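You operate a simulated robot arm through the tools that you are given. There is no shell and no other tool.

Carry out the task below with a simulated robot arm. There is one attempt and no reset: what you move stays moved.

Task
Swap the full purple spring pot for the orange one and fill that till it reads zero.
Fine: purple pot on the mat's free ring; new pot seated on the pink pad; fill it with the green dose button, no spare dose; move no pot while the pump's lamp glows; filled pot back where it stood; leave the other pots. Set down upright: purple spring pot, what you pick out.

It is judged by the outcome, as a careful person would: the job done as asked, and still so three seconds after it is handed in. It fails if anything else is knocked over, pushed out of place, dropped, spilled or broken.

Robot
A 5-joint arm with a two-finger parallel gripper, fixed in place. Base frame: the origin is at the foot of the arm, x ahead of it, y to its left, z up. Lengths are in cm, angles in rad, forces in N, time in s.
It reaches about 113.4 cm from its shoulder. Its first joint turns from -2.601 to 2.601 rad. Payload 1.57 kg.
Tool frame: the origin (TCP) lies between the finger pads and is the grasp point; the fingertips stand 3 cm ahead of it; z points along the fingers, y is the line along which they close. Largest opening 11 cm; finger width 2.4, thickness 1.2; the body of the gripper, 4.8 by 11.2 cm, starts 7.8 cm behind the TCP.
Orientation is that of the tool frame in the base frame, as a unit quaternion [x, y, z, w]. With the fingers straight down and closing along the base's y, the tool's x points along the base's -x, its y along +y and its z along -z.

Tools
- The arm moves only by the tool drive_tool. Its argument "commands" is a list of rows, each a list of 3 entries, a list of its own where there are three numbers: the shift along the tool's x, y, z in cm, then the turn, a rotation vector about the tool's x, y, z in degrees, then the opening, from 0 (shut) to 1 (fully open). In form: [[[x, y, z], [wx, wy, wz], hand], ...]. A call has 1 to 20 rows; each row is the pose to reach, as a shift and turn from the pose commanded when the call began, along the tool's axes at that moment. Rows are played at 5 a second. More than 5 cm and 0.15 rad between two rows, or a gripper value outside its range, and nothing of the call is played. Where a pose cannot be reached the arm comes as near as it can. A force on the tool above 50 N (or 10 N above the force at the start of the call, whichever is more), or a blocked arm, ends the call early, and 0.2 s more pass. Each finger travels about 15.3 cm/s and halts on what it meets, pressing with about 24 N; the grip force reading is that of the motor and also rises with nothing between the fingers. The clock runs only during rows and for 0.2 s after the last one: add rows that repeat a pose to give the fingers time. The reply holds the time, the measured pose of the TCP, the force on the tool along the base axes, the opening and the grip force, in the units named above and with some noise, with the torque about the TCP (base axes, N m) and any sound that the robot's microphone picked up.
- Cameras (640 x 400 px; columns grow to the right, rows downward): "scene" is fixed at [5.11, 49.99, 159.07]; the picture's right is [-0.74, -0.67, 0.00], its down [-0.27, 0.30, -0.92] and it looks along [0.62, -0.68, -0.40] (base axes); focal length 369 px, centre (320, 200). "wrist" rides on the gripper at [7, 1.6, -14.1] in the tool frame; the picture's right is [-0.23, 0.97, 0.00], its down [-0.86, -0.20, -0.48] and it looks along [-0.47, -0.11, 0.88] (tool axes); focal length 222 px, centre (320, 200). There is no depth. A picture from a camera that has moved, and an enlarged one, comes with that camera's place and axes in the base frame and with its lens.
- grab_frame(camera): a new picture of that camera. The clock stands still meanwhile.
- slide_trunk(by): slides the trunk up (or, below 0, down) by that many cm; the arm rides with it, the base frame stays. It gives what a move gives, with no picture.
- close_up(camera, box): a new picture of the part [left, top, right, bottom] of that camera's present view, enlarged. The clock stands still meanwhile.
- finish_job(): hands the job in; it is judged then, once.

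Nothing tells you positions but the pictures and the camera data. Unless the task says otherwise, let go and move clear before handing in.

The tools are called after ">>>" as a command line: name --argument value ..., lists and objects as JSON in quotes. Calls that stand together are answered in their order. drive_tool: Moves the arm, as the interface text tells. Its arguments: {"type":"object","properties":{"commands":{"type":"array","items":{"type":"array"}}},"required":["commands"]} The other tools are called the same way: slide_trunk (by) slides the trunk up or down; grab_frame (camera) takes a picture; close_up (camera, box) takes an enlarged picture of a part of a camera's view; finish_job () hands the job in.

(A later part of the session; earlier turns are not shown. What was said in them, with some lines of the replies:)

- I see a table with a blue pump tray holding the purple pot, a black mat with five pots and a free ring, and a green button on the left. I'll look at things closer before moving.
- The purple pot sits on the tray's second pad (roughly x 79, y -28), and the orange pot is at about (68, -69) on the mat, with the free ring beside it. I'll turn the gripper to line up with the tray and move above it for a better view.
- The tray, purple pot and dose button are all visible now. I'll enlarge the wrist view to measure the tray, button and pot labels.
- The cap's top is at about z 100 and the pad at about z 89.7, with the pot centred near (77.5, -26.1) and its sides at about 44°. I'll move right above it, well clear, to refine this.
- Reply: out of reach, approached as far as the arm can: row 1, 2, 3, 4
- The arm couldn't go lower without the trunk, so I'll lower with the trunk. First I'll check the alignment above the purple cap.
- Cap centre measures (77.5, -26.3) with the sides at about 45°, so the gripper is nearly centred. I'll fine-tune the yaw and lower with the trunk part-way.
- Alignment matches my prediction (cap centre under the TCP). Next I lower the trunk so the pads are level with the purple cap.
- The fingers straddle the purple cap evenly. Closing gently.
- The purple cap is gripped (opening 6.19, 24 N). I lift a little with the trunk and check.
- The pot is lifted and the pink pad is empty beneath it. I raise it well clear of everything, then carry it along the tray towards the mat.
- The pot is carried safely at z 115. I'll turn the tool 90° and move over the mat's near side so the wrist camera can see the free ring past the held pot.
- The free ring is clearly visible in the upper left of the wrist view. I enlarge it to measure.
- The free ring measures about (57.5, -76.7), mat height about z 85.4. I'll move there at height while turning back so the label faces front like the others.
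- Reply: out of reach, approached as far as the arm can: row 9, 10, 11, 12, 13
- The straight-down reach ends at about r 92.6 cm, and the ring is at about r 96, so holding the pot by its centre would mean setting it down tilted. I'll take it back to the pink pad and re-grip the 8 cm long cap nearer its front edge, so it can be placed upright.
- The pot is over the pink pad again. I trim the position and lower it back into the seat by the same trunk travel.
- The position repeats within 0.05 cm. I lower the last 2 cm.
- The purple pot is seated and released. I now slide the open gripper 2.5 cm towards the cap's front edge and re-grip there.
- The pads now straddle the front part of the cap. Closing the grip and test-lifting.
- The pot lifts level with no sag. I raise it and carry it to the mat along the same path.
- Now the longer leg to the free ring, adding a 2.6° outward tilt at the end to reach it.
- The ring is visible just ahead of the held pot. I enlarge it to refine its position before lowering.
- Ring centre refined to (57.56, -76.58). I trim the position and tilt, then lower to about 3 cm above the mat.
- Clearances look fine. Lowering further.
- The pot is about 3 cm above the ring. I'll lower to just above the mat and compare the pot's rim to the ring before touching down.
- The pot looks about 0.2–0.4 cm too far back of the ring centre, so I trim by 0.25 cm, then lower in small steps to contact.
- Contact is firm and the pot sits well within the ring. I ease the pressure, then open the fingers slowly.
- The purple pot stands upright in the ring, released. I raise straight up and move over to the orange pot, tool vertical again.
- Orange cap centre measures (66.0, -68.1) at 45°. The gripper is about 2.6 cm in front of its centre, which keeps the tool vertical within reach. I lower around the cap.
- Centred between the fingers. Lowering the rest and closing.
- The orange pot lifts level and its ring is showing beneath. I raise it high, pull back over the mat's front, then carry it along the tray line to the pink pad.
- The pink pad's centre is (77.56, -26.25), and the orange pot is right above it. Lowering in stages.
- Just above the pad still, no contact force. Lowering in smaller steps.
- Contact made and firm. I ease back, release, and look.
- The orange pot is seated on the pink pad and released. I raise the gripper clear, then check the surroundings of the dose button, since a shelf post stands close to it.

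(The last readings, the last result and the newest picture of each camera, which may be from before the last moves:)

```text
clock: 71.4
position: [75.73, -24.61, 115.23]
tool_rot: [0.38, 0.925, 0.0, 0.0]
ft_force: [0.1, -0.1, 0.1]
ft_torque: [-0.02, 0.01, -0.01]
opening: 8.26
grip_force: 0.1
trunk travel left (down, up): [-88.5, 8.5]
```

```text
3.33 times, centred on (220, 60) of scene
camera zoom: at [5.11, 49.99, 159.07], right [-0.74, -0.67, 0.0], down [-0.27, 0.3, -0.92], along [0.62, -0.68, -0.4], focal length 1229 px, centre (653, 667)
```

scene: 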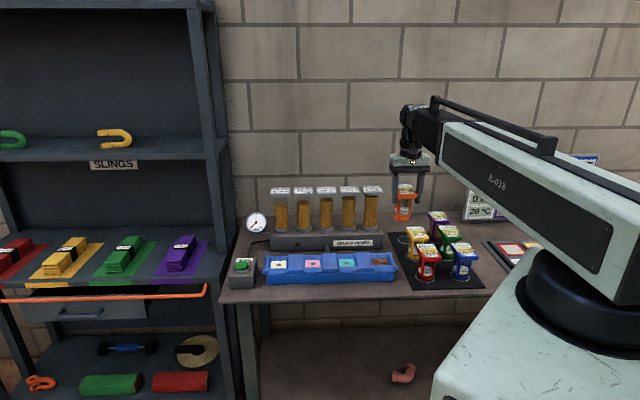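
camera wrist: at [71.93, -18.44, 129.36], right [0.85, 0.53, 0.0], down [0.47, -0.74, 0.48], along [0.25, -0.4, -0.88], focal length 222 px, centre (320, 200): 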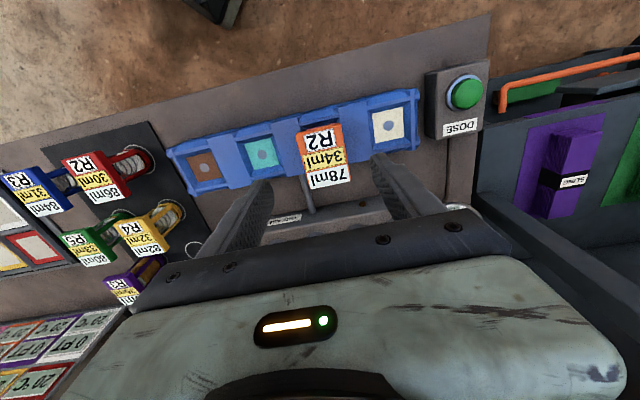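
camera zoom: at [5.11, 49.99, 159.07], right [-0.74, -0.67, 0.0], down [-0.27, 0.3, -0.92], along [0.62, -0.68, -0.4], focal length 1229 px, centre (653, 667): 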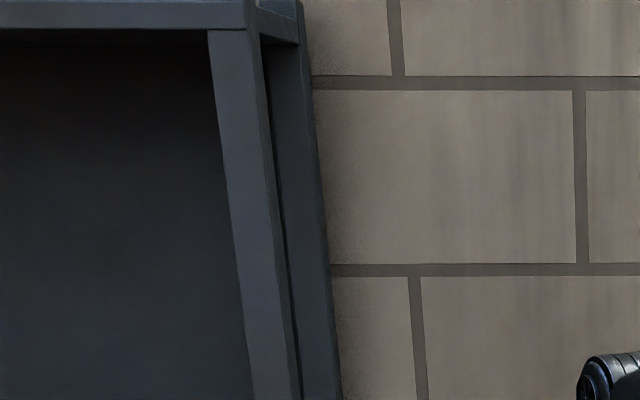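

The shelf post is well behind the button (about x 120), so it is not in the way. The button's top is at about (92.05, -7.92, 92). I'll close the fingers and move above it.

>>> drive_tool --commands '[[[0, 1, 0], [0, 0, 0], 0.7], [[0.05, 3, 0], [0, 0, 0], 0.6], [[0.1, 6, 0], [0, 0, 0], 0.5], [[0.2, 9, 0], [0, 0, 0], 0.4], [[0.3, 12, 0], [0, 0, 0], 0.3], [[0.35, 15, 0], [0, 0, 0], 0.2], [[0.4, 18, 0], [0, 0, 0], 0.1], [[0.45, 20.5, 0], [0, 0, 0], 0], [[0.48, 22.2, 0], [0, 0, 0], 0], [[0.48, 22.9, 0], [0, 0, 0], 0], [[0.48, 22.9, 0], [0, 0, 0], 0]]'

>>> grab_frame --camera "wrist"

>>> close_up --camera "scene" --box '[200, 120, 360, 300]'

```text
clock: 73.8
position: [91.5, -7.8, 115.17]
tool_rot: [0.38, 0.925, 0.0, 0.0]
ft_force: [0.8, 0.2, 0.0]
ft_torque: [-0.03, -0.02, 0.02]
opening: 0.0
grip_force: 20.9
trunk travel left (down, up): [-88.5, 8.5]
```

```text
taken
camera wrist: at [87.59, -1.79, 129.36], right [0.85, 0.53, 0.0], down [0.47, -0.74, 0.48], along [0.25, -0.4, -0.88], focal length 222 px, centre (320, 200)
```

wrist: 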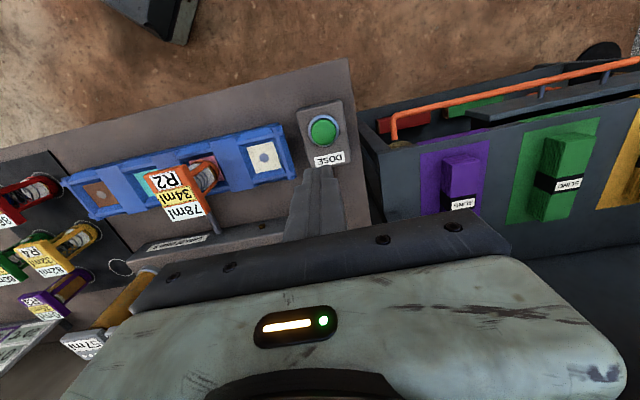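

```text
2.22 times, centred on (280, 210) of scene
camera zoom: at [5.11, 49.99, 159.07], right [-0.74, -0.67, 0.0], down [-0.27, 0.3, -0.92], along [0.62, -0.68, -0.4], focal length 819 px, centre (409, 178)
```

zoom: 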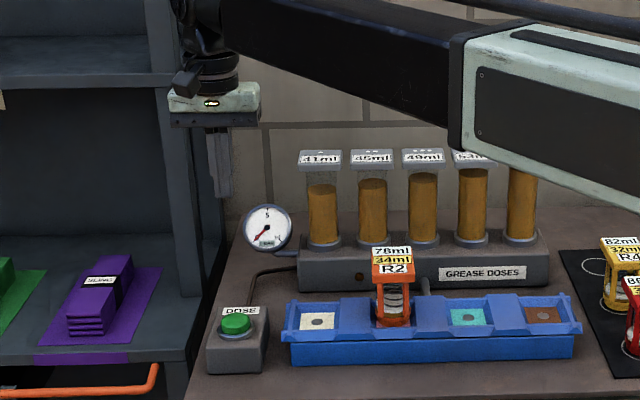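

The closed fingertips are over the button. Lowering to about 2 cm above it.

>>> slide_trunk --by -17.5

>>> grab_frame --camera "wrist"

>>> close_up --camera "scene" --box '[200, 170, 330, 300]'

```text
clock: 75.8
position: [91.36, -7.86, 97.63]
tool_rot: [0.381, 0.925, 0.0, -0.001]
ft_force: [-0.2, -0.9, 0.7]
ft_torque: [0.02, -0.01, 0.02]
opening: 0.01
grip_force: 21.3
trunk travel left (down, up): [-71.0, 26.0]
```

```text
taken
camera wrist: at [87.57, -1.81, 111.87], right [0.85, 0.53, 0.0], down [0.47, -0.74, 0.48], along [0.25, -0.4, -0.88], focal length 222 px, centre (320, 200)
```

wrist: 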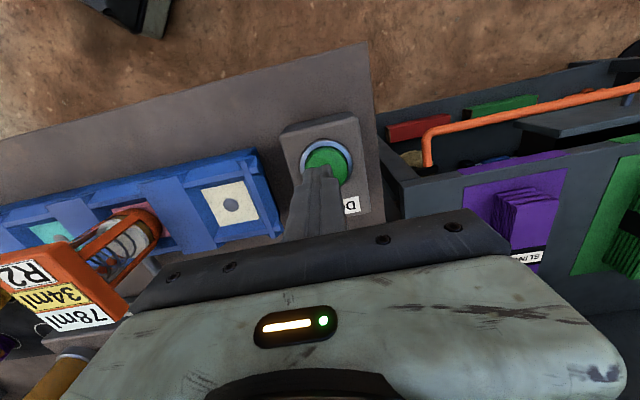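

```text
3.08 times, centred on (265, 235) of scene
camera zoom: at [5.11, 49.99, 159.07], right [-0.74, -0.67, 0.0], down [-0.27, 0.3, -0.92], along [0.62, -0.68, -0.4], focal length 1134 px, centre (489, 92)
```

zoom: 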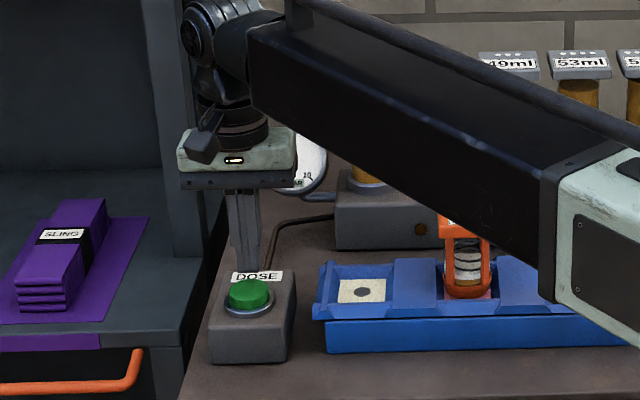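

Fingertips are right above the green button. Now I lower in small steps until it is pressed, watching force and sound.

>>> slide_trunk --by -2.0

>>> slide_trunk --by -0.4

>>> slide_trunk --by -0.3

```text
clock: 76.5
position: [91.4, -7.89, 95.67]
tool_rot: [0.38, 0.925, -0.001, 0.0]
ft_force: [-0.1, -0.4, 1.1]
ft_torque: [-0.05, 0.02, -0.02]
opening: 0.0
grip_force: 21.2
trunk travel left (down, up): [-69.0, 28.0]
```

```text
clock: 77.0
position: [91.42, -7.89, 95.34]
tool_rot: [0.38, 0.925, 0.0, 0.0]
ft_force: [-0.2, 0.0, 0.4]
ft_torque: [0.0, 0.01, -0.03]
opening: 0.0
grip_force: 20.9
trunk travel left (down, up): [-68.6, 28.4]
```

```text
clock: 77.5
position: [91.41, -7.98, 94.82]
tool_rot: [0.381, 0.925, 0.0, 0.0]
ft_force: [0.5, -0.1, 1.4]
ft_torque: [-0.02, -0.01, 0.01]
opening: 0.0
grip_force: 20.4
trunk travel left (down, up): [-68.3, 28.7]
```

>>> slide_trunk --by -0.2

>>> slide_trunk --by -0.2

>>> grab_frame --camera "wrist"

>>> close_up --camera "scene" --box '[200, 170, 330, 300]'

```text
clock: 78.0
position: [91.58, -7.85, 94.76]
tool_rot: [0.381, 0.925, 0.0, 0.0]
ft_force: [0.9, 0.5, 2.2]
ft_torque: [-0.02, 0.01, -0.02]
opening: 0.0
grip_force: 21.6
trunk travel left (down, up): [-68.1, 28.9]
heard: click
```

```text
clock: 78.5
position: [91.46, -7.93, 94.58]
tool_rot: [0.38, 0.925, 0.0, -0.001]
ft_force: [1.4, 0.1, 3.6]
ft_torque: [-0.01, -0.08, -0.02]
opening: 0.0
grip_force: 21.5
trunk travel left (down, up): [-67.9, 29.1]
```

```text
taken
camera wrist: at [87.57, -1.8, 108.77], right [0.85, 0.53, 0.0], down [0.47, -0.74, 0.48], along [0.26, -0.4, -0.88], focal length 222 px, centre (320, 200)
```

wrist: 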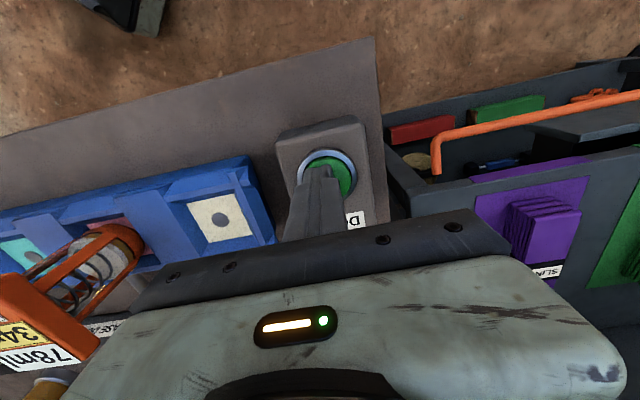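

```text
3.08 times, centred on (265, 235) of scene
camera zoom: at [5.11, 49.99, 159.07], right [-0.74, -0.67, 0.0], down [-0.27, 0.3, -0.92], along [0.62, -0.68, -0.4], focal length 1134 px, centre (489, 92)
```

zoom: 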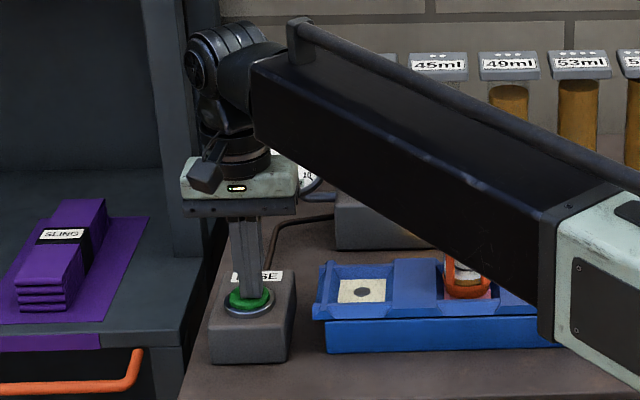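

A click was heard, so that is one press. I lift off and watch the lamp and the reading.

>>> slide_trunk --by 8

>>> close_up --camera "scene" --box '[210, 160, 410, 300]'

>>> grab_frame --camera "wrist"

```text
clock: 79.7
position: [91.41, -8.08, 102.57]
tool_rot: [0.38, 0.925, 0.0, 0.001]
ft_force: [0.0, 0.0, 0.3]
ft_torque: [0.02, 0.0, 0.01]
opening: 0.01
grip_force: 20.9
trunk travel left (down, up): [-75.9, 21.1]
```

```text
2.86 times, centred on (310, 230) of scene
camera zoom: at [5.11, 49.99, 159.07], right [-0.74, -0.67, 0.0], down [-0.27, 0.3, -0.92], along [0.62, -0.68, -0.4], focal length 1053 px, centre (349, 114)
```

zoom: 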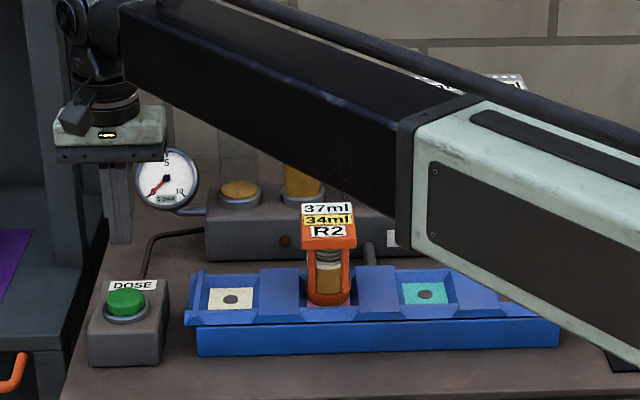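

```text
taken
camera wrist: at [87.59, -1.8, 116.75], right [0.85, 0.53, 0.0], down [0.47, -0.74, 0.48], along [0.25, -0.4, -0.88], focal length 222 px, centre (320, 200)
```

wrist: 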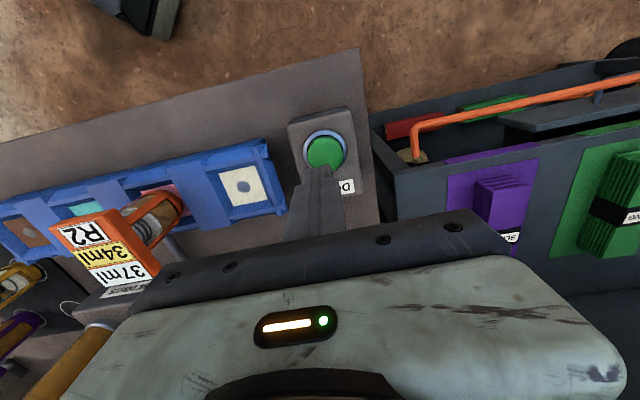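

The reading dropped to 37 ml: the first 41 ml tube was dosed. I check the lamp, gauge and tubes up close, and let some time pass before anything else.

>>> drive_tool --commands '[[[0, 0, 0], [0, 0, 0], 0], [[0, 0, 0], [0, 0, 0], 0], [[0, 0, 0], [0, 0, 0], 0], [[0, 0, 0], [0, 0, 0], 0], [[0, 0, 0], [0, 0, 0], 0]]'

>>> close_up --camera "scene" --box '[245, 200, 345, 270]'

>>> close_up --camera "wrist" --box '[30, 180, 190, 310]'

```text
clock: 80.9
position: [91.49, -7.91, 102.65]
tool_rot: [0.38, 0.925, 0.001, 0.001]
ft_force: [-0.7, 0.0, 0.3]
ft_torque: [0.0, 0.03, 0.01]
opening: 0.0
grip_force: 21.8
trunk travel left (down, up): [-75.9, 21.1]
```

```text
5.71 times, centred on (295, 235) of scene
camera zoom: at [5.11, 49.99, 159.07], right [-0.74, -0.67, 0.0], down [-0.27, 0.3, -0.92], along [0.62, -0.68, -0.4], focal length 2106 px, centre (463, 0)
```

zoom: 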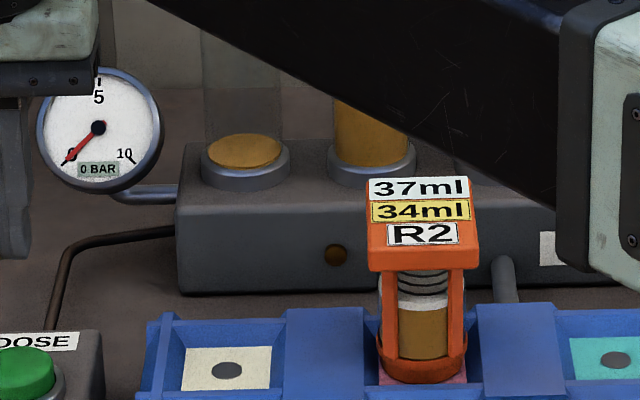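

```text
3.08 times, centred on (110, 245) of wrist
camera zoom: at [87.58, -1.8, 116.76], right [0.85, 0.53, 0.0], down [0.47, -0.74, 0.48], along [0.25, -0.4, -0.88], focal length 684 px, centre (966, 62)
```

zoom: 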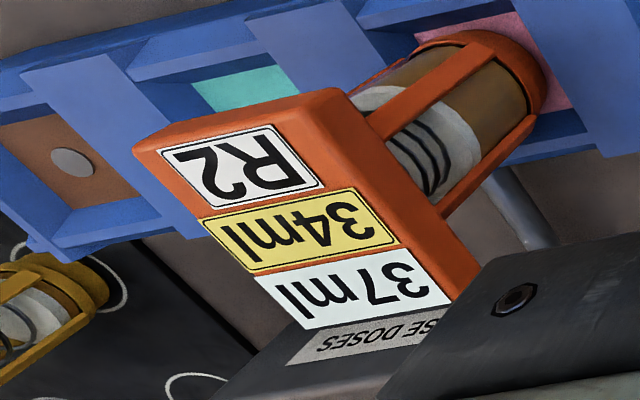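

The lamp is off and the reading is steady at 37 ml, so another dose is needed. I press once more.

>>> slide_trunk --by -7.0

>>> slide_trunk --by -0.6

>>> slide_trunk --by -0.25

```text
clock: 82.0
position: [91.43, -7.87, 95.49]
tool_rot: [0.38, 0.925, 0.0, 0.0]
ft_force: [0.6, -0.7, 0.0]
ft_torque: [-0.03, -0.01, 0.01]
opening: 0.0
grip_force: 21.6
trunk travel left (down, up): [-68.9, 28.1]
```

```text
clock: 82.5
position: [91.53, -7.98, 94.93]
tool_rot: [0.38, 0.925, 0.0, 0.0]
ft_force: [-0.1, -0.1, 1.1]
ft_torque: [-0.06, -0.05, 0.01]
opening: 0.0
grip_force: 21.2
trunk travel left (down, up): [-68.3, 28.7]
heard: click
```

```text
clock: 83.1
position: [91.44, -8.0, 94.73]
tool_rot: [0.381, 0.925, 0.0, 0.0]
ft_force: [1.3, 0.1, 2.0]
ft_torque: [0.0, -0.02, -0.03]
opening: 0.0
grip_force: 21.2
trunk travel left (down, up): [-68.0, 29.0]
```

One click again. I lift off at once and look.

>>> slide_trunk --by 8

>>> close_up --camera "scene" --box '[245, 200, 345, 270]'

>>> close_up --camera "wrist" --box '[30, 180, 190, 310]'

```text
clock: 84.2
position: [91.44, -8.08, 102.74]
tool_rot: [0.38, 0.925, 0.0, 0.0]
ft_force: [-0.6, 0.2, -0.2]
ft_torque: [-0.02, 0.01, 0.03]
opening: 0.0
grip_force: 21.1
trunk travel left (down, up): [-76.0, 21.0]
```

```text
5.71 times, centred on (295, 235) of scene
camera zoom: at [5.11, 49.99, 159.07], right [-0.74, -0.67, 0.0], down [-0.27, 0.3, -0.92], along [0.62, -0.68, -0.4], focal length 2106 px, centre (463, 0)
```

zoom: 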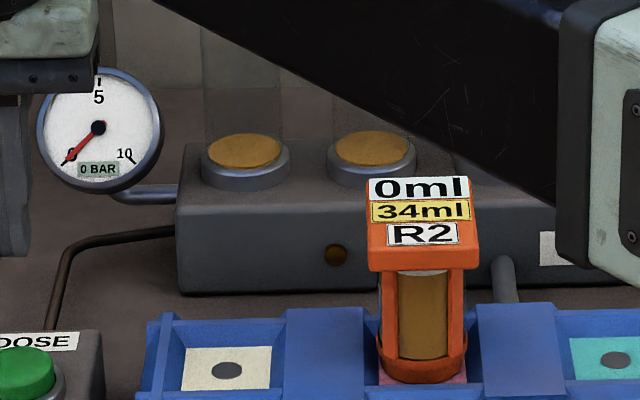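

```text
3.08 times, centred on (110, 245) of wrist
camera zoom: at [87.59, -1.8, 116.9], right [0.85, 0.53, 0.0], down [0.47, -0.74, 0.48], along [0.25, -0.4, -0.88], focal length 684 px, centre (966, 62)
```

zoom: 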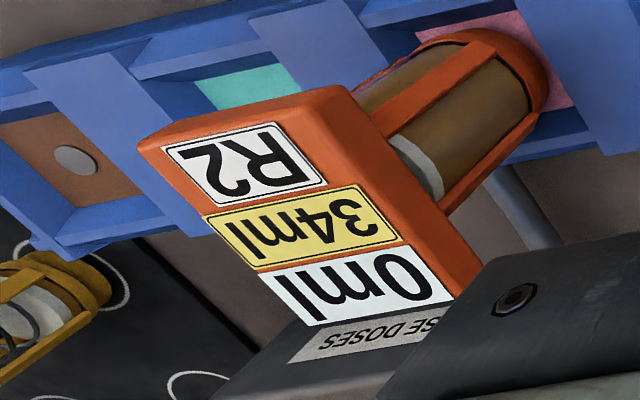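

It reads 0 ml after two doses, and the lamp is off. I raise and return to the orange pot.

>>> slide_trunk --by 12.5

>>> drive_tool --commands '[[[0, -1, 0], [0, 0, 0], 0], [[-0.05, -3, 0], [0, 0, 0], 0.1], [[-0.15, -6, 0], [0, 0, 0], 0.2], [[-0.2, -9, 0], [0, 0, 0], 0.3], [[-0.3, -12, 0], [0, 0, 0], 0.4], [[-0.35, -15, 0], [0, 0, 0], 0.5], [[-0.45, -18, 0], [0, 0, 0], 0.6], [[-0.5, -20.5, 0], [0, 0, 0], 0.7], [[-0.55, -22.2, 0], [0, 0, 0], 0.75], [[-0.57, -22.85, 0], [0, 0, 0], 0.75], [[-0.57, -22.85, 0], [0, 0, 0], 0.75]]'

>>> grab_frame --camera "wrist"

>>> close_up --camera "scene" --box '[230, 160, 390, 290]'

```text
clock: 85.8
position: [91.42, -7.94, 115.27]
tool_rot: [0.38, 0.925, 0.001, 0.0]
ft_force: [0.7, 0.3, -0.4]
ft_torque: [0.0, 0.02, 0.04]
opening: 0.0
grip_force: 22.1
trunk travel left (down, up): [-88.5, 8.5]
```

```text
clock: 88.2
position: [75.75, -24.6, 115.23]
tool_rot: [0.38, 0.925, 0.0, -0.001]
ft_force: [-0.7, 0.9, -0.6]
ft_torque: [0.0, -0.02, 0.01]
opening: 8.25
grip_force: 0.0
trunk travel left (down, up): [-88.5, 8.5]
```

```text
taken
camera wrist: at [71.96, -18.42, 129.41], right [0.85, 0.53, 0.0], down [0.47, -0.74, 0.48], along [0.25, -0.4, -0.88], focal length 222 px, centre (320, 200)
```

wrist: 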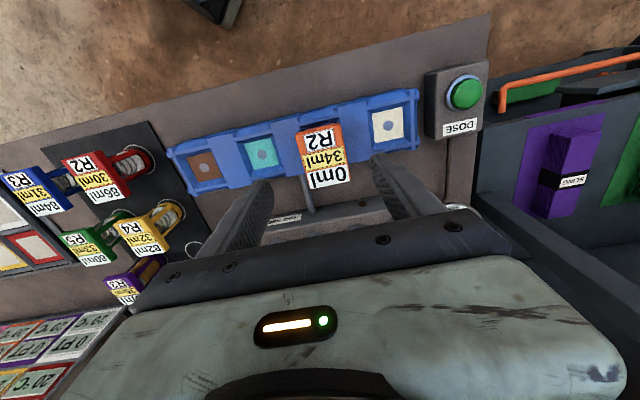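

```text
3.08 times, centred on (310, 225) of scene
camera zoom: at [5.11, 49.99, 159.07], right [-0.74, -0.67, 0.0], down [-0.27, 0.3, -0.92], along [0.62, -0.68, -0.4], focal length 1134 px, centre (351, 123)
```

zoom: 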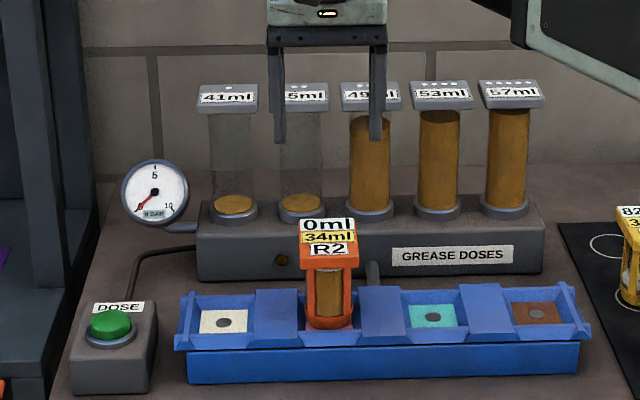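

The lamp stays off and the reading is 0 ml. I lower around the orange cap at the same spot as before.

>>> slide_trunk --by -10

>>> slide_trunk --by -6

>>> drive_tool --commands '[[[0, 0, 0], [0, 0, 0], 0.66], [[0, 0, 0], [0, 0, 0], 0.59], [[0, 0, 0], [0, 0, 0], 0.53], [[0, 0, 0], [0, 0, 0], 0.4], [[0, 0, 0], [0, 0, 0], 0.4], [[0, 0, 0], [0, 0, 0], 0.4]]'

>>> close_up --camera "scene" --box '[230, 160, 390, 290]'

>>> grab_frame --camera "wrist"

```text
clock: 89.5
position: [75.86, -24.58, 105.34]
tool_rot: [0.38, 0.925, -0.001, 0.0]
ft_force: [-0.1, 0.1, 0.1]
ft_torque: [-0.01, 0.0, 0.01]
opening: 8.25
grip_force: 0.0
trunk travel left (down, up): [-78.5, 18.5]
```

```text
clock: 90.5
position: [75.73, -24.6, 99.34]
tool_rot: [0.38, 0.925, 0.0, -0.001]
ft_force: [-0.1, -0.1, 0.2]
ft_torque: [0.01, 0.0, -0.02]
opening: 8.24
grip_force: 0.0
trunk travel left (down, up): [-72.5, 24.5]
```

```text
clock: 91.9
position: [75.88, -24.62, 99.28]
tool_rot: [0.38, 0.925, 0.0, 0.0]
ft_force: [-0.7, 0.2, -0.1]
ft_torque: [0.03, 0.04, -0.05]
opening: 6.19
grip_force: 24.1
trunk travel left (down, up): [-72.5, 24.5]
```

```text
3.08 times, centred on (310, 225) of scene
camera zoom: at [5.11, 49.99, 159.07], right [-0.74, -0.67, 0.0], down [-0.27, 0.3, -0.92], along [0.62, -0.68, -0.4], focal length 1134 px, centre (351, 123)
```

zoom: 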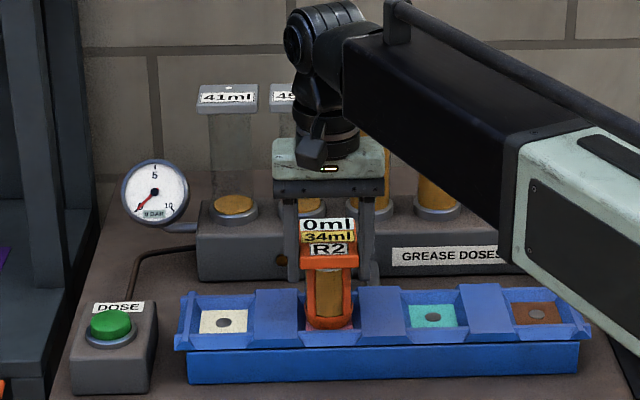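

```text
taken
camera wrist: at [71.95, -18.43, 113.42], right [0.85, 0.53, 0.0], down [0.47, -0.74, 0.48], along [0.25, -0.4, -0.88], focal length 222 px, centre (320, 200)
```

wrist: 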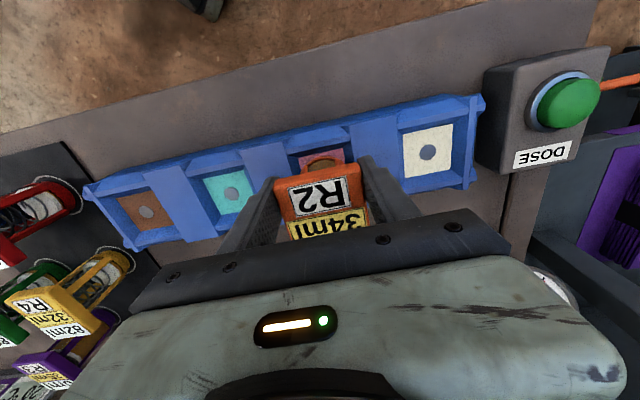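

Gripped at the same place, lamp off. Lifting.

>>> slide_trunk --by 3

>>> close_up --camera "scene" --box '[230, 160, 390, 290]'

>>> slide_trunk --by 13

>>> drive_tool --commands '[[[0, -1, 0], [0, 0, 0], 0.4], [[0, -3, 0], [0, 0, 0], 0.4], [[-0.05, -6, 0], [0, 0, 0], 0.4], [[-0.1, -9, 0], [0, 0, 0], 0.4], [[-0.1, -12, 0], [0, 0, 0], 0.4], [[-0.1, -15, 0], [0, 0, 0], 0.4], [[-0.15, -18, 0], [0, 0, 0], 0.4], [[-0.2, -21, 0], [0, 0, 0], 0.4], [[-0.2, -24, 0], [0, 0, 0], 0.4], [[-0.2, -27, 0], [0, 0, 0], 0.4], [[-0.2, -30, 0], [0, 0, 0], 0.4], [[-0.2, -33, 0], [0, 0, 0], 0.4], [[-0.2, -35.5, 0], [0, 0, 0], 0.4], [[-0.2, -37.3, 0], [0, 0, 0], 0.4], [[-0.2, -37.95, 0], [0, 0, 0], 0.4], [[-0.2, -37.95, 0], [0, 0, 0], 0.4]]'

>>> grab_frame --camera "wrist"

>>> grab_frame --camera "scene"

```text
clock: 92.7
position: [75.77, -24.53, 102.2]
tool_rot: [0.38, 0.925, 0.0, -0.001]
ft_force: [-0.1, 0.0, -2.3]
ft_torque: [0.03, 0.02, 0.02]
opening: 6.19
grip_force: 23.7
trunk travel left (down, up): [-75.5, 21.5]
```

```text
3.08 times, centred on (310, 225) of scene
camera zoom: at [5.11, 49.99, 159.07], right [-0.74, -0.67, 0.0], down [-0.27, 0.3, -0.92], along [0.62, -0.68, -0.4], focal length 1134 px, centre (351, 123)
```

zoom: 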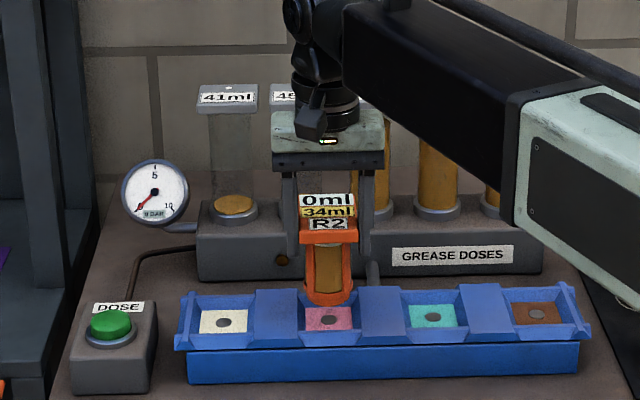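

```text
clock: 94.2
position: [75.89, -24.5, 115.11]
tool_rot: [0.381, 0.925, 0.0, -0.001]
ft_force: [-0.2, 0.4, -2.6]
ft_torque: [0.04, 0.03, -0.03]
opening: 6.18
grip_force: 23.9
trunk travel left (down, up): [-88.5, 8.5]
```

```text
clock: 97.6
position: [49.47, -51.72, 115.22]
tool_rot: [0.38, 0.925, 0.0, 0.0]
ft_force: [0.2, -0.7, -1.8]
ft_torque: [0.02, 0.06, 0.04]
opening: 6.19
grip_force: 24.1
trunk travel left (down, up): [-88.5, 8.5]
```

```text
taken
camera wrist: at [45.51, -45.57, 129.41], right [0.85, 0.53, 0.0], down [0.47, -0.74, 0.48], along [0.25, -0.4, -0.88], focal length 222 px, centre (320, 200)
```

wrist: 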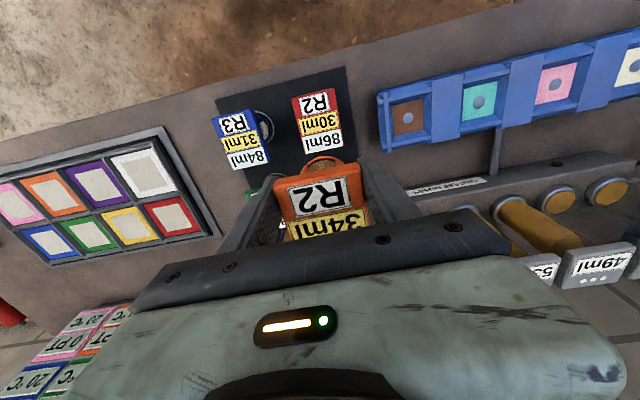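

```text
taken
```

scene: 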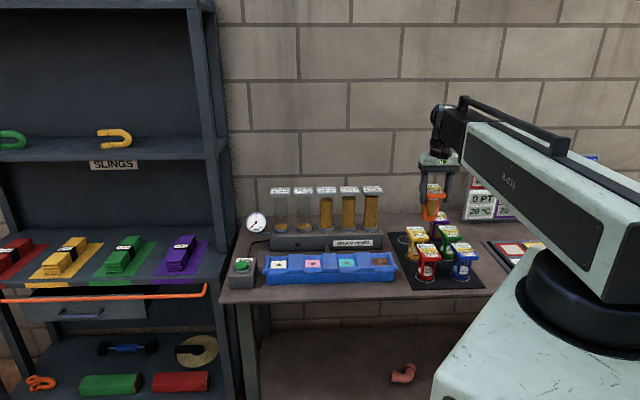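

The filled pot is over the mat's front side. Now straight back to above its own ring.

>>> drive_tool --commands '[[[-0.8, 0, 0], [0, 0, 0], 0.4], [[-2.5, 0, 0], [0, 0, 0], 0.4], [[-5, 0, 0], [0, 0, 0], 0.4], [[-7.5, 0, 0], [0, 0, 0], 0.4], [[-10, 0, 0], [0, 0, 0], 0.4], [[-12.5, 0, 0], [0, 0, 0], 0.4], [[-15, 0, 0], [0, 0, 0], 0.4], [[-17.5, 0, 0], [0, 0, 0], 0.4], [[-19.5, 0, 0], [0, 0, 0], 0.4], [[-20.6, 0, 0], [0, 0, 0], 0.4], [[-20.93, -0.03, 0], [0, 0, 0], 0.4], [[-20.93, -0.03, 0], [0, 0, 0], 0.4]]'

>>> grab_frame --camera "wrist"

>>> close_up --camera "wrist" --box '[250, 70, 410, 190]'

>>> close_up --camera "scene" --box '[380, 150, 520, 290]'

```text
clock: 100.2
position: [64.34, -66.42, 115.19]
tool_rot: [0.38, 0.925, 0.0, -0.002]
ft_force: [0.3, -0.5, -2.4]
ft_torque: [0.05, 0.07, -0.02]
opening: 6.16
grip_force: 23.6
trunk travel left (down, up): [-88.5, 8.5]
```

```text
taken
camera wrist: at [60.31, -60.32, 129.4], right [0.85, 0.53, 0.0], down [0.47, -0.74, 0.48], along [0.25, -0.4, -0.88], focal length 222 px, centre (320, 200)
```

wrist: 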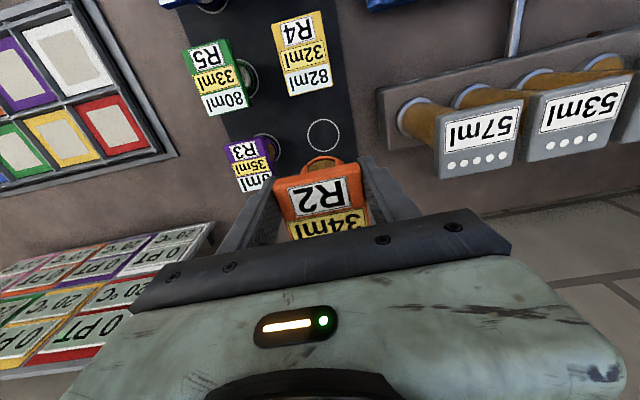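

```text
3.33 times, centred on (330, 130) of wrist
camera zoom: at [60.31, -60.32, 129.4], right [0.85, 0.53, 0.0], down [0.47, -0.74, 0.48], along [0.25, -0.4, -0.88], focal length 740 px, centre (287, 433)
```

zoom: 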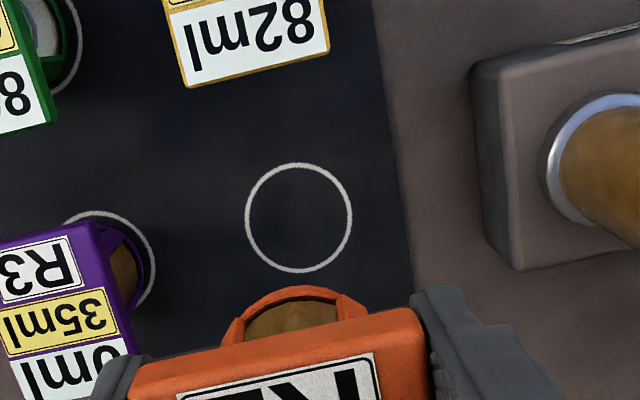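

```text
2.86 times, centred on (450, 220) of scene
camera zoom: at [5.11, 49.99, 159.07], right [-0.74, -0.67, 0.0], down [-0.27, 0.3, -0.92], along [0.62, -0.68, -0.4], focal length 1053 px, centre (-51, 143)
```

zoom: 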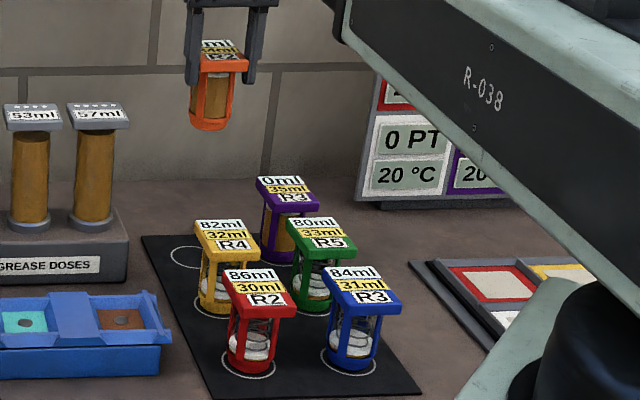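

The ring's centre is (66.02, -68.11), which matches where the pot was taken from. I trim by under 1 mm and lower in stages.

>>> drive_tool --commands '[[[-0.05, 0.07, 0], [0, 0, 0], 0.4], [[-0.05, 0.07, 0], [0, 0, 0], 0.4]]'

>>> slide_trunk --by -10

>>> slide_trunk --by -8.5

>>> close_up --camera "wrist" --box '[240, 100, 400, 200]'

>>> close_up --camera "scene" --box '[380, 170, 500, 290]'

```text
clock: 100.8
position: [64.13, -66.55, 115.14]
tool_rot: [0.38, 0.925, 0.0, -0.001]
ft_force: [-0.5, -0.8, -2.5]
ft_torque: [0.05, 0.0, 0.0]
opening: 6.17
grip_force: 23.9
trunk travel left (down, up): [-88.5, 8.5]
```

```text
clock: 102.2
position: [64.19, -66.4, 105.25]
tool_rot: [0.38, 0.925, 0.0, 0.0]
ft_force: [0.9, 0.0, -1.7]
ft_torque: [0.05, 0.06, 0.0]
opening: 6.18
grip_force: 24.3
trunk travel left (down, up): [-78.5, 18.5]
```

```text
clock: 103.4
position: [64.21, -66.55, 96.79]
tool_rot: [0.381, 0.925, 0.001, -0.001]
ft_force: [0.3, 0.6, -2.2]
ft_torque: [0.03, 0.05, 0.03]
opening: 6.17
grip_force: 23.5
trunk travel left (down, up): [-70.0, 27.0]
```

```text
4.00 times, centred on (320, 150) of wrist
camera zoom: at [60.37, -60.28, 110.9], right [0.85, 0.53, 0.0], down [0.47, -0.74, 0.48], along [0.25, -0.4, -0.88], focal length 888 px, centre (320, 400)
```

zoom: 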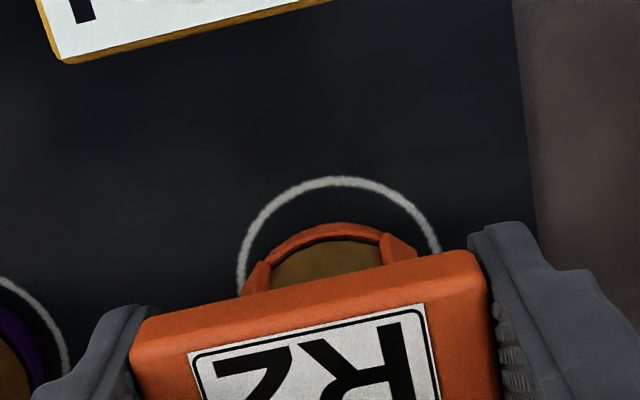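

```text
3.33 times, centred on (440, 230) of scene
camera zoom: at [5.11, 49.99, 159.07], right [-0.74, -0.67, 0.0], down [-0.27, 0.3, -0.92], along [0.62, -0.68, -0.4], focal length 1229 px, centre (-80, 100)
```

zoom: 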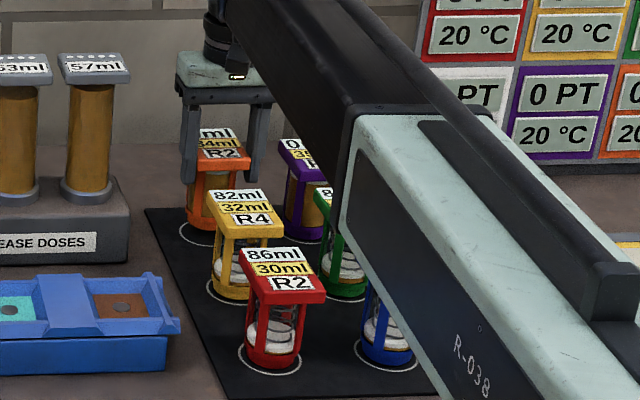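

Centred over the ring. Final lowering in small steps.

>>> slide_trunk --by -1.3

>>> slide_trunk --by -0.2

>>> slide_trunk --by -0.12

```text
clock: 104.0
position: [64.17, -66.53, 95.43]
tool_rot: [0.38, 0.925, 0.0, 0.001]
ft_force: [0.1, 1.5, -2.6]
ft_torque: [0.06, 0.03, -0.01]
opening: 6.17
grip_force: 23.6
trunk travel left (down, up): [-68.7, 28.3]
```

```text
clock: 104.5
position: [64.29, -66.36, 95.28]
tool_rot: [0.38, 0.925, 0.0, 0.0]
ft_force: [-0.5, 0.5, -2.1]
ft_torque: [0.01, 0.03, -0.02]
opening: 6.19
grip_force: 24.5
trunk travel left (down, up): [-68.5, 28.5]
```

```text
clock: 105.0
position: [64.2, -66.51, 95.17]
tool_rot: [0.381, 0.925, 0.0, -0.001]
ft_force: [1.2, -0.9, 3.9]
ft_torque: [-0.16, -0.17, 0.0]
opening: 6.18
grip_force: 24.4
trunk travel left (down, up): [-68.4, 28.6]
```

Light contact with the mat. I check, then release slowly.

>>> slide_trunk --by -0.05

>>> drive_tool --commands '[[[0, 0, 0], [0, 0, 0], 0.56], [[0, 0, 0], [0, 0, 0], 0.58], [[0, 0, 0], [0, 0, 0], 0.62], [[0, 0, 0], [0, 0, 0], 0.68], [[0, 0, 0], [0, 0, 0], 0.75], [[0, 0, 0], [0, 0, 0], 0.75]]'

>>> close_up --camera "wrist" --box '[220, 90, 420, 230]'

>>> close_up --camera "scene" --box '[380, 170, 500, 290]'

```text
clock: 105.5
position: [64.18, -66.41, 95.15]
tool_rot: [0.381, 0.925, 0.0, 0.001]
ft_force: [3.7, -4.1, 12.1]
ft_torque: [-0.44, -0.41, 0.0]
opening: 6.2
grip_force: 23.8
trunk travel left (down, up): [-68.4, 28.6]
```

```text
clock: 106.9
position: [64.15, -66.56, 94.97]
tool_rot: [0.381, 0.925, 0.0, 0.0]
ft_force: [0.4, 0.6, 0.2]
ft_torque: [-0.01, -0.01, 0.01]
opening: 8.25
grip_force: 0.3
trunk travel left (down, up): [-68.4, 28.6]
```

```text
2.86 times, centred on (320, 160) of wrist
camera zoom: at [60.36, -60.27, 109.24], right [0.85, 0.53, 0.0], down [0.47, -0.74, 0.48], along [0.25, -0.4, -0.88], focal length 635 px, centre (320, 314)
```

zoom: 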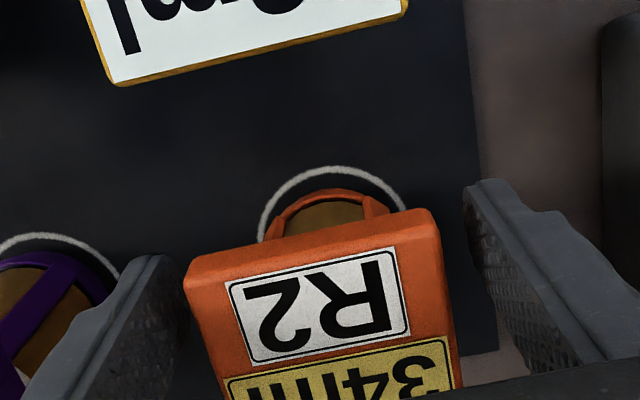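

```text
3.33 times, centred on (440, 230) of scene
camera zoom: at [5.11, 49.99, 159.07], right [-0.74, -0.67, 0.0], down [-0.27, 0.3, -0.92], along [0.62, -0.68, -0.4], focal length 1229 px, centre (-80, 100)
```

zoom: 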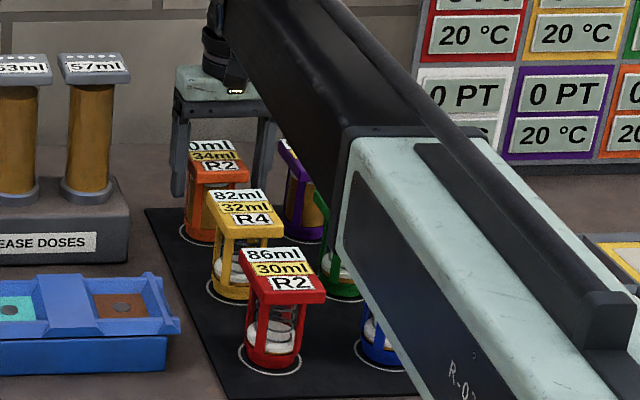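

Released with the pot upright in its ring. I raise straight up and pull clear, then check the whole scene.

>>> slide_trunk --by 20

>>> drive_tool --commands '[[[2, 0, 0], [0, 0, 0], 0.75], [[5, 0, 0], [0, 0, 0], 0.75], [[8, 1, 0], [0, 0, 0], 0.75], [[11, 3, 0], [0, 0, 0], 0.75], [[14, 5, 0], [0, 0, 0], 0.75], [[17, 8, 0], [0, 0, 0], 0.75], [[19, 11, 0], [0, 0, 0], 0.75], [[20, 14, 0], [0, 0, 0], 0.75], [[20, 16, 0], [0, 0, 0], 0.75], [[20, 16, 0], [0, 0, 0], 0.75]]'

>>> grab_frame --camera "scene"

>>> close_up --camera "scene" --box '[380, 190, 500, 290]'

>>> close_up --camera "scene" --box '[225, 175, 405, 295]'

>>> grab_frame --camera "wrist"

```text
clock: 109.1
position: [64.28, -66.46, 115.07]
tool_rot: [0.38, 0.925, 0.0, 0.0]
ft_force: [0.3, 0.6, -0.3]
ft_torque: [0.05, 0.0, -0.02]
opening: 8.24
grip_force: 0.1
trunk travel left (down, up): [-88.4, 8.6]
```

```text
clock: 111.3
position: [61.32, -40.97, 115.03]
tool_rot: [0.38, 0.925, 0.0, 0.001]
ft_force: [0.0, 0.4, -0.4]
ft_torque: [-0.01, 0.0, 0.0]
opening: 8.26
grip_force: 0.1
trunk travel left (down, up): [-88.4, 8.6]
```

```text
taken
```

scene: 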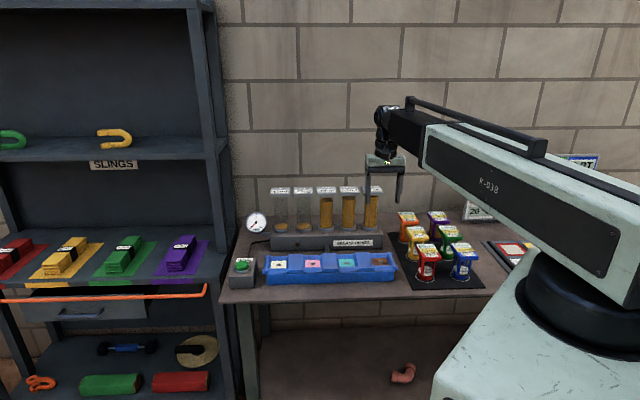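

```text
4.00 times, centred on (440, 240) of scene
camera zoom: at [5.11, 49.99, 159.07], right [-0.74, -0.67, 0.0], down [-0.27, 0.3, -0.92], along [0.62, -0.68, -0.4], focal length 1474 px, centre (-160, 40)
```

zoom: 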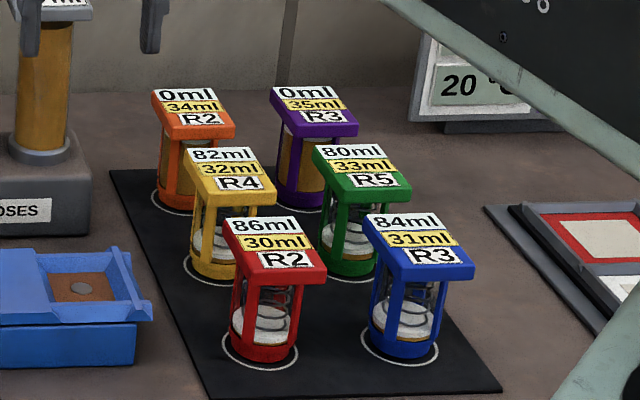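

```text
3.33 times, centred on (315, 235) of scene
camera zoom: at [5.11, 49.99, 159.07], right [-0.74, -0.67, 0.0], down [-0.27, 0.3, -0.92], along [0.62, -0.68, -0.4], focal length 1229 px, centre (337, 83)
```

zoom: 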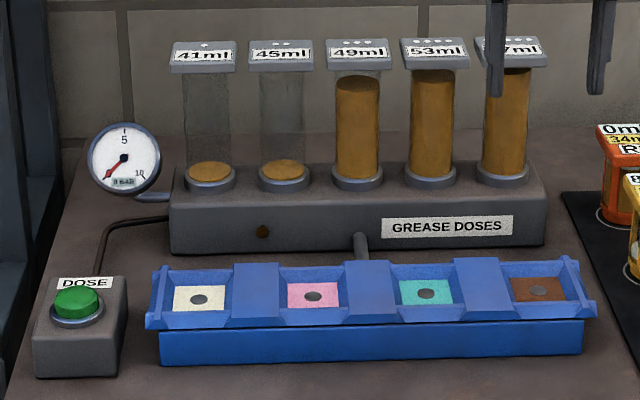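

```text
taken
camera wrist: at [57.4, -34.74, 129.25], right [0.85, 0.53, 0.0], down [0.47, -0.74, 0.48], along [0.25, -0.4, -0.88], focal length 222 px, centre (320, 200)
```

wrist: 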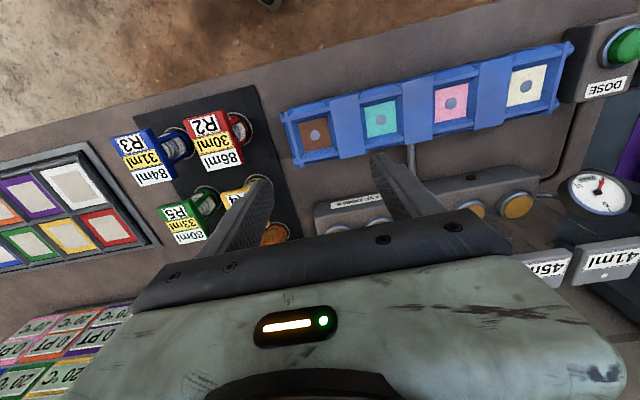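

All six pots stand upright on the mat. The purple pot is on the formerly free ring and the orange pot, reading 0 ml, is back on its own ring. Two doses were used, the lamp is off and the arm is clear, so I'm handing in the job.

>>> finish_job

```text
The job is handed in.
```

The job is handed in. The orange pot is filled, reads 0 ml, and is back on its original ring on the mat. The purple pot is on the mat's formerly free ring.

- **Filling:** it took two presses of the green dose button. The first dose (41 ml) took the reading from 78 ml to 37 ml, and the second (45 ml) took it to zero. No extra dose was given.
- **Pump lamp:** it was off every time I checked, including before and during the orange pot's lift from the pink pad.
- **Purple pot, extra move:** I set it back on the pink pad once to re-grip it nearer the front of its cap. Held by the centre, it could only have gone down tilted on the far ring.
- **Final state:** all six pots stand upright, I moved none of the other four, and the arm is clear of the table.
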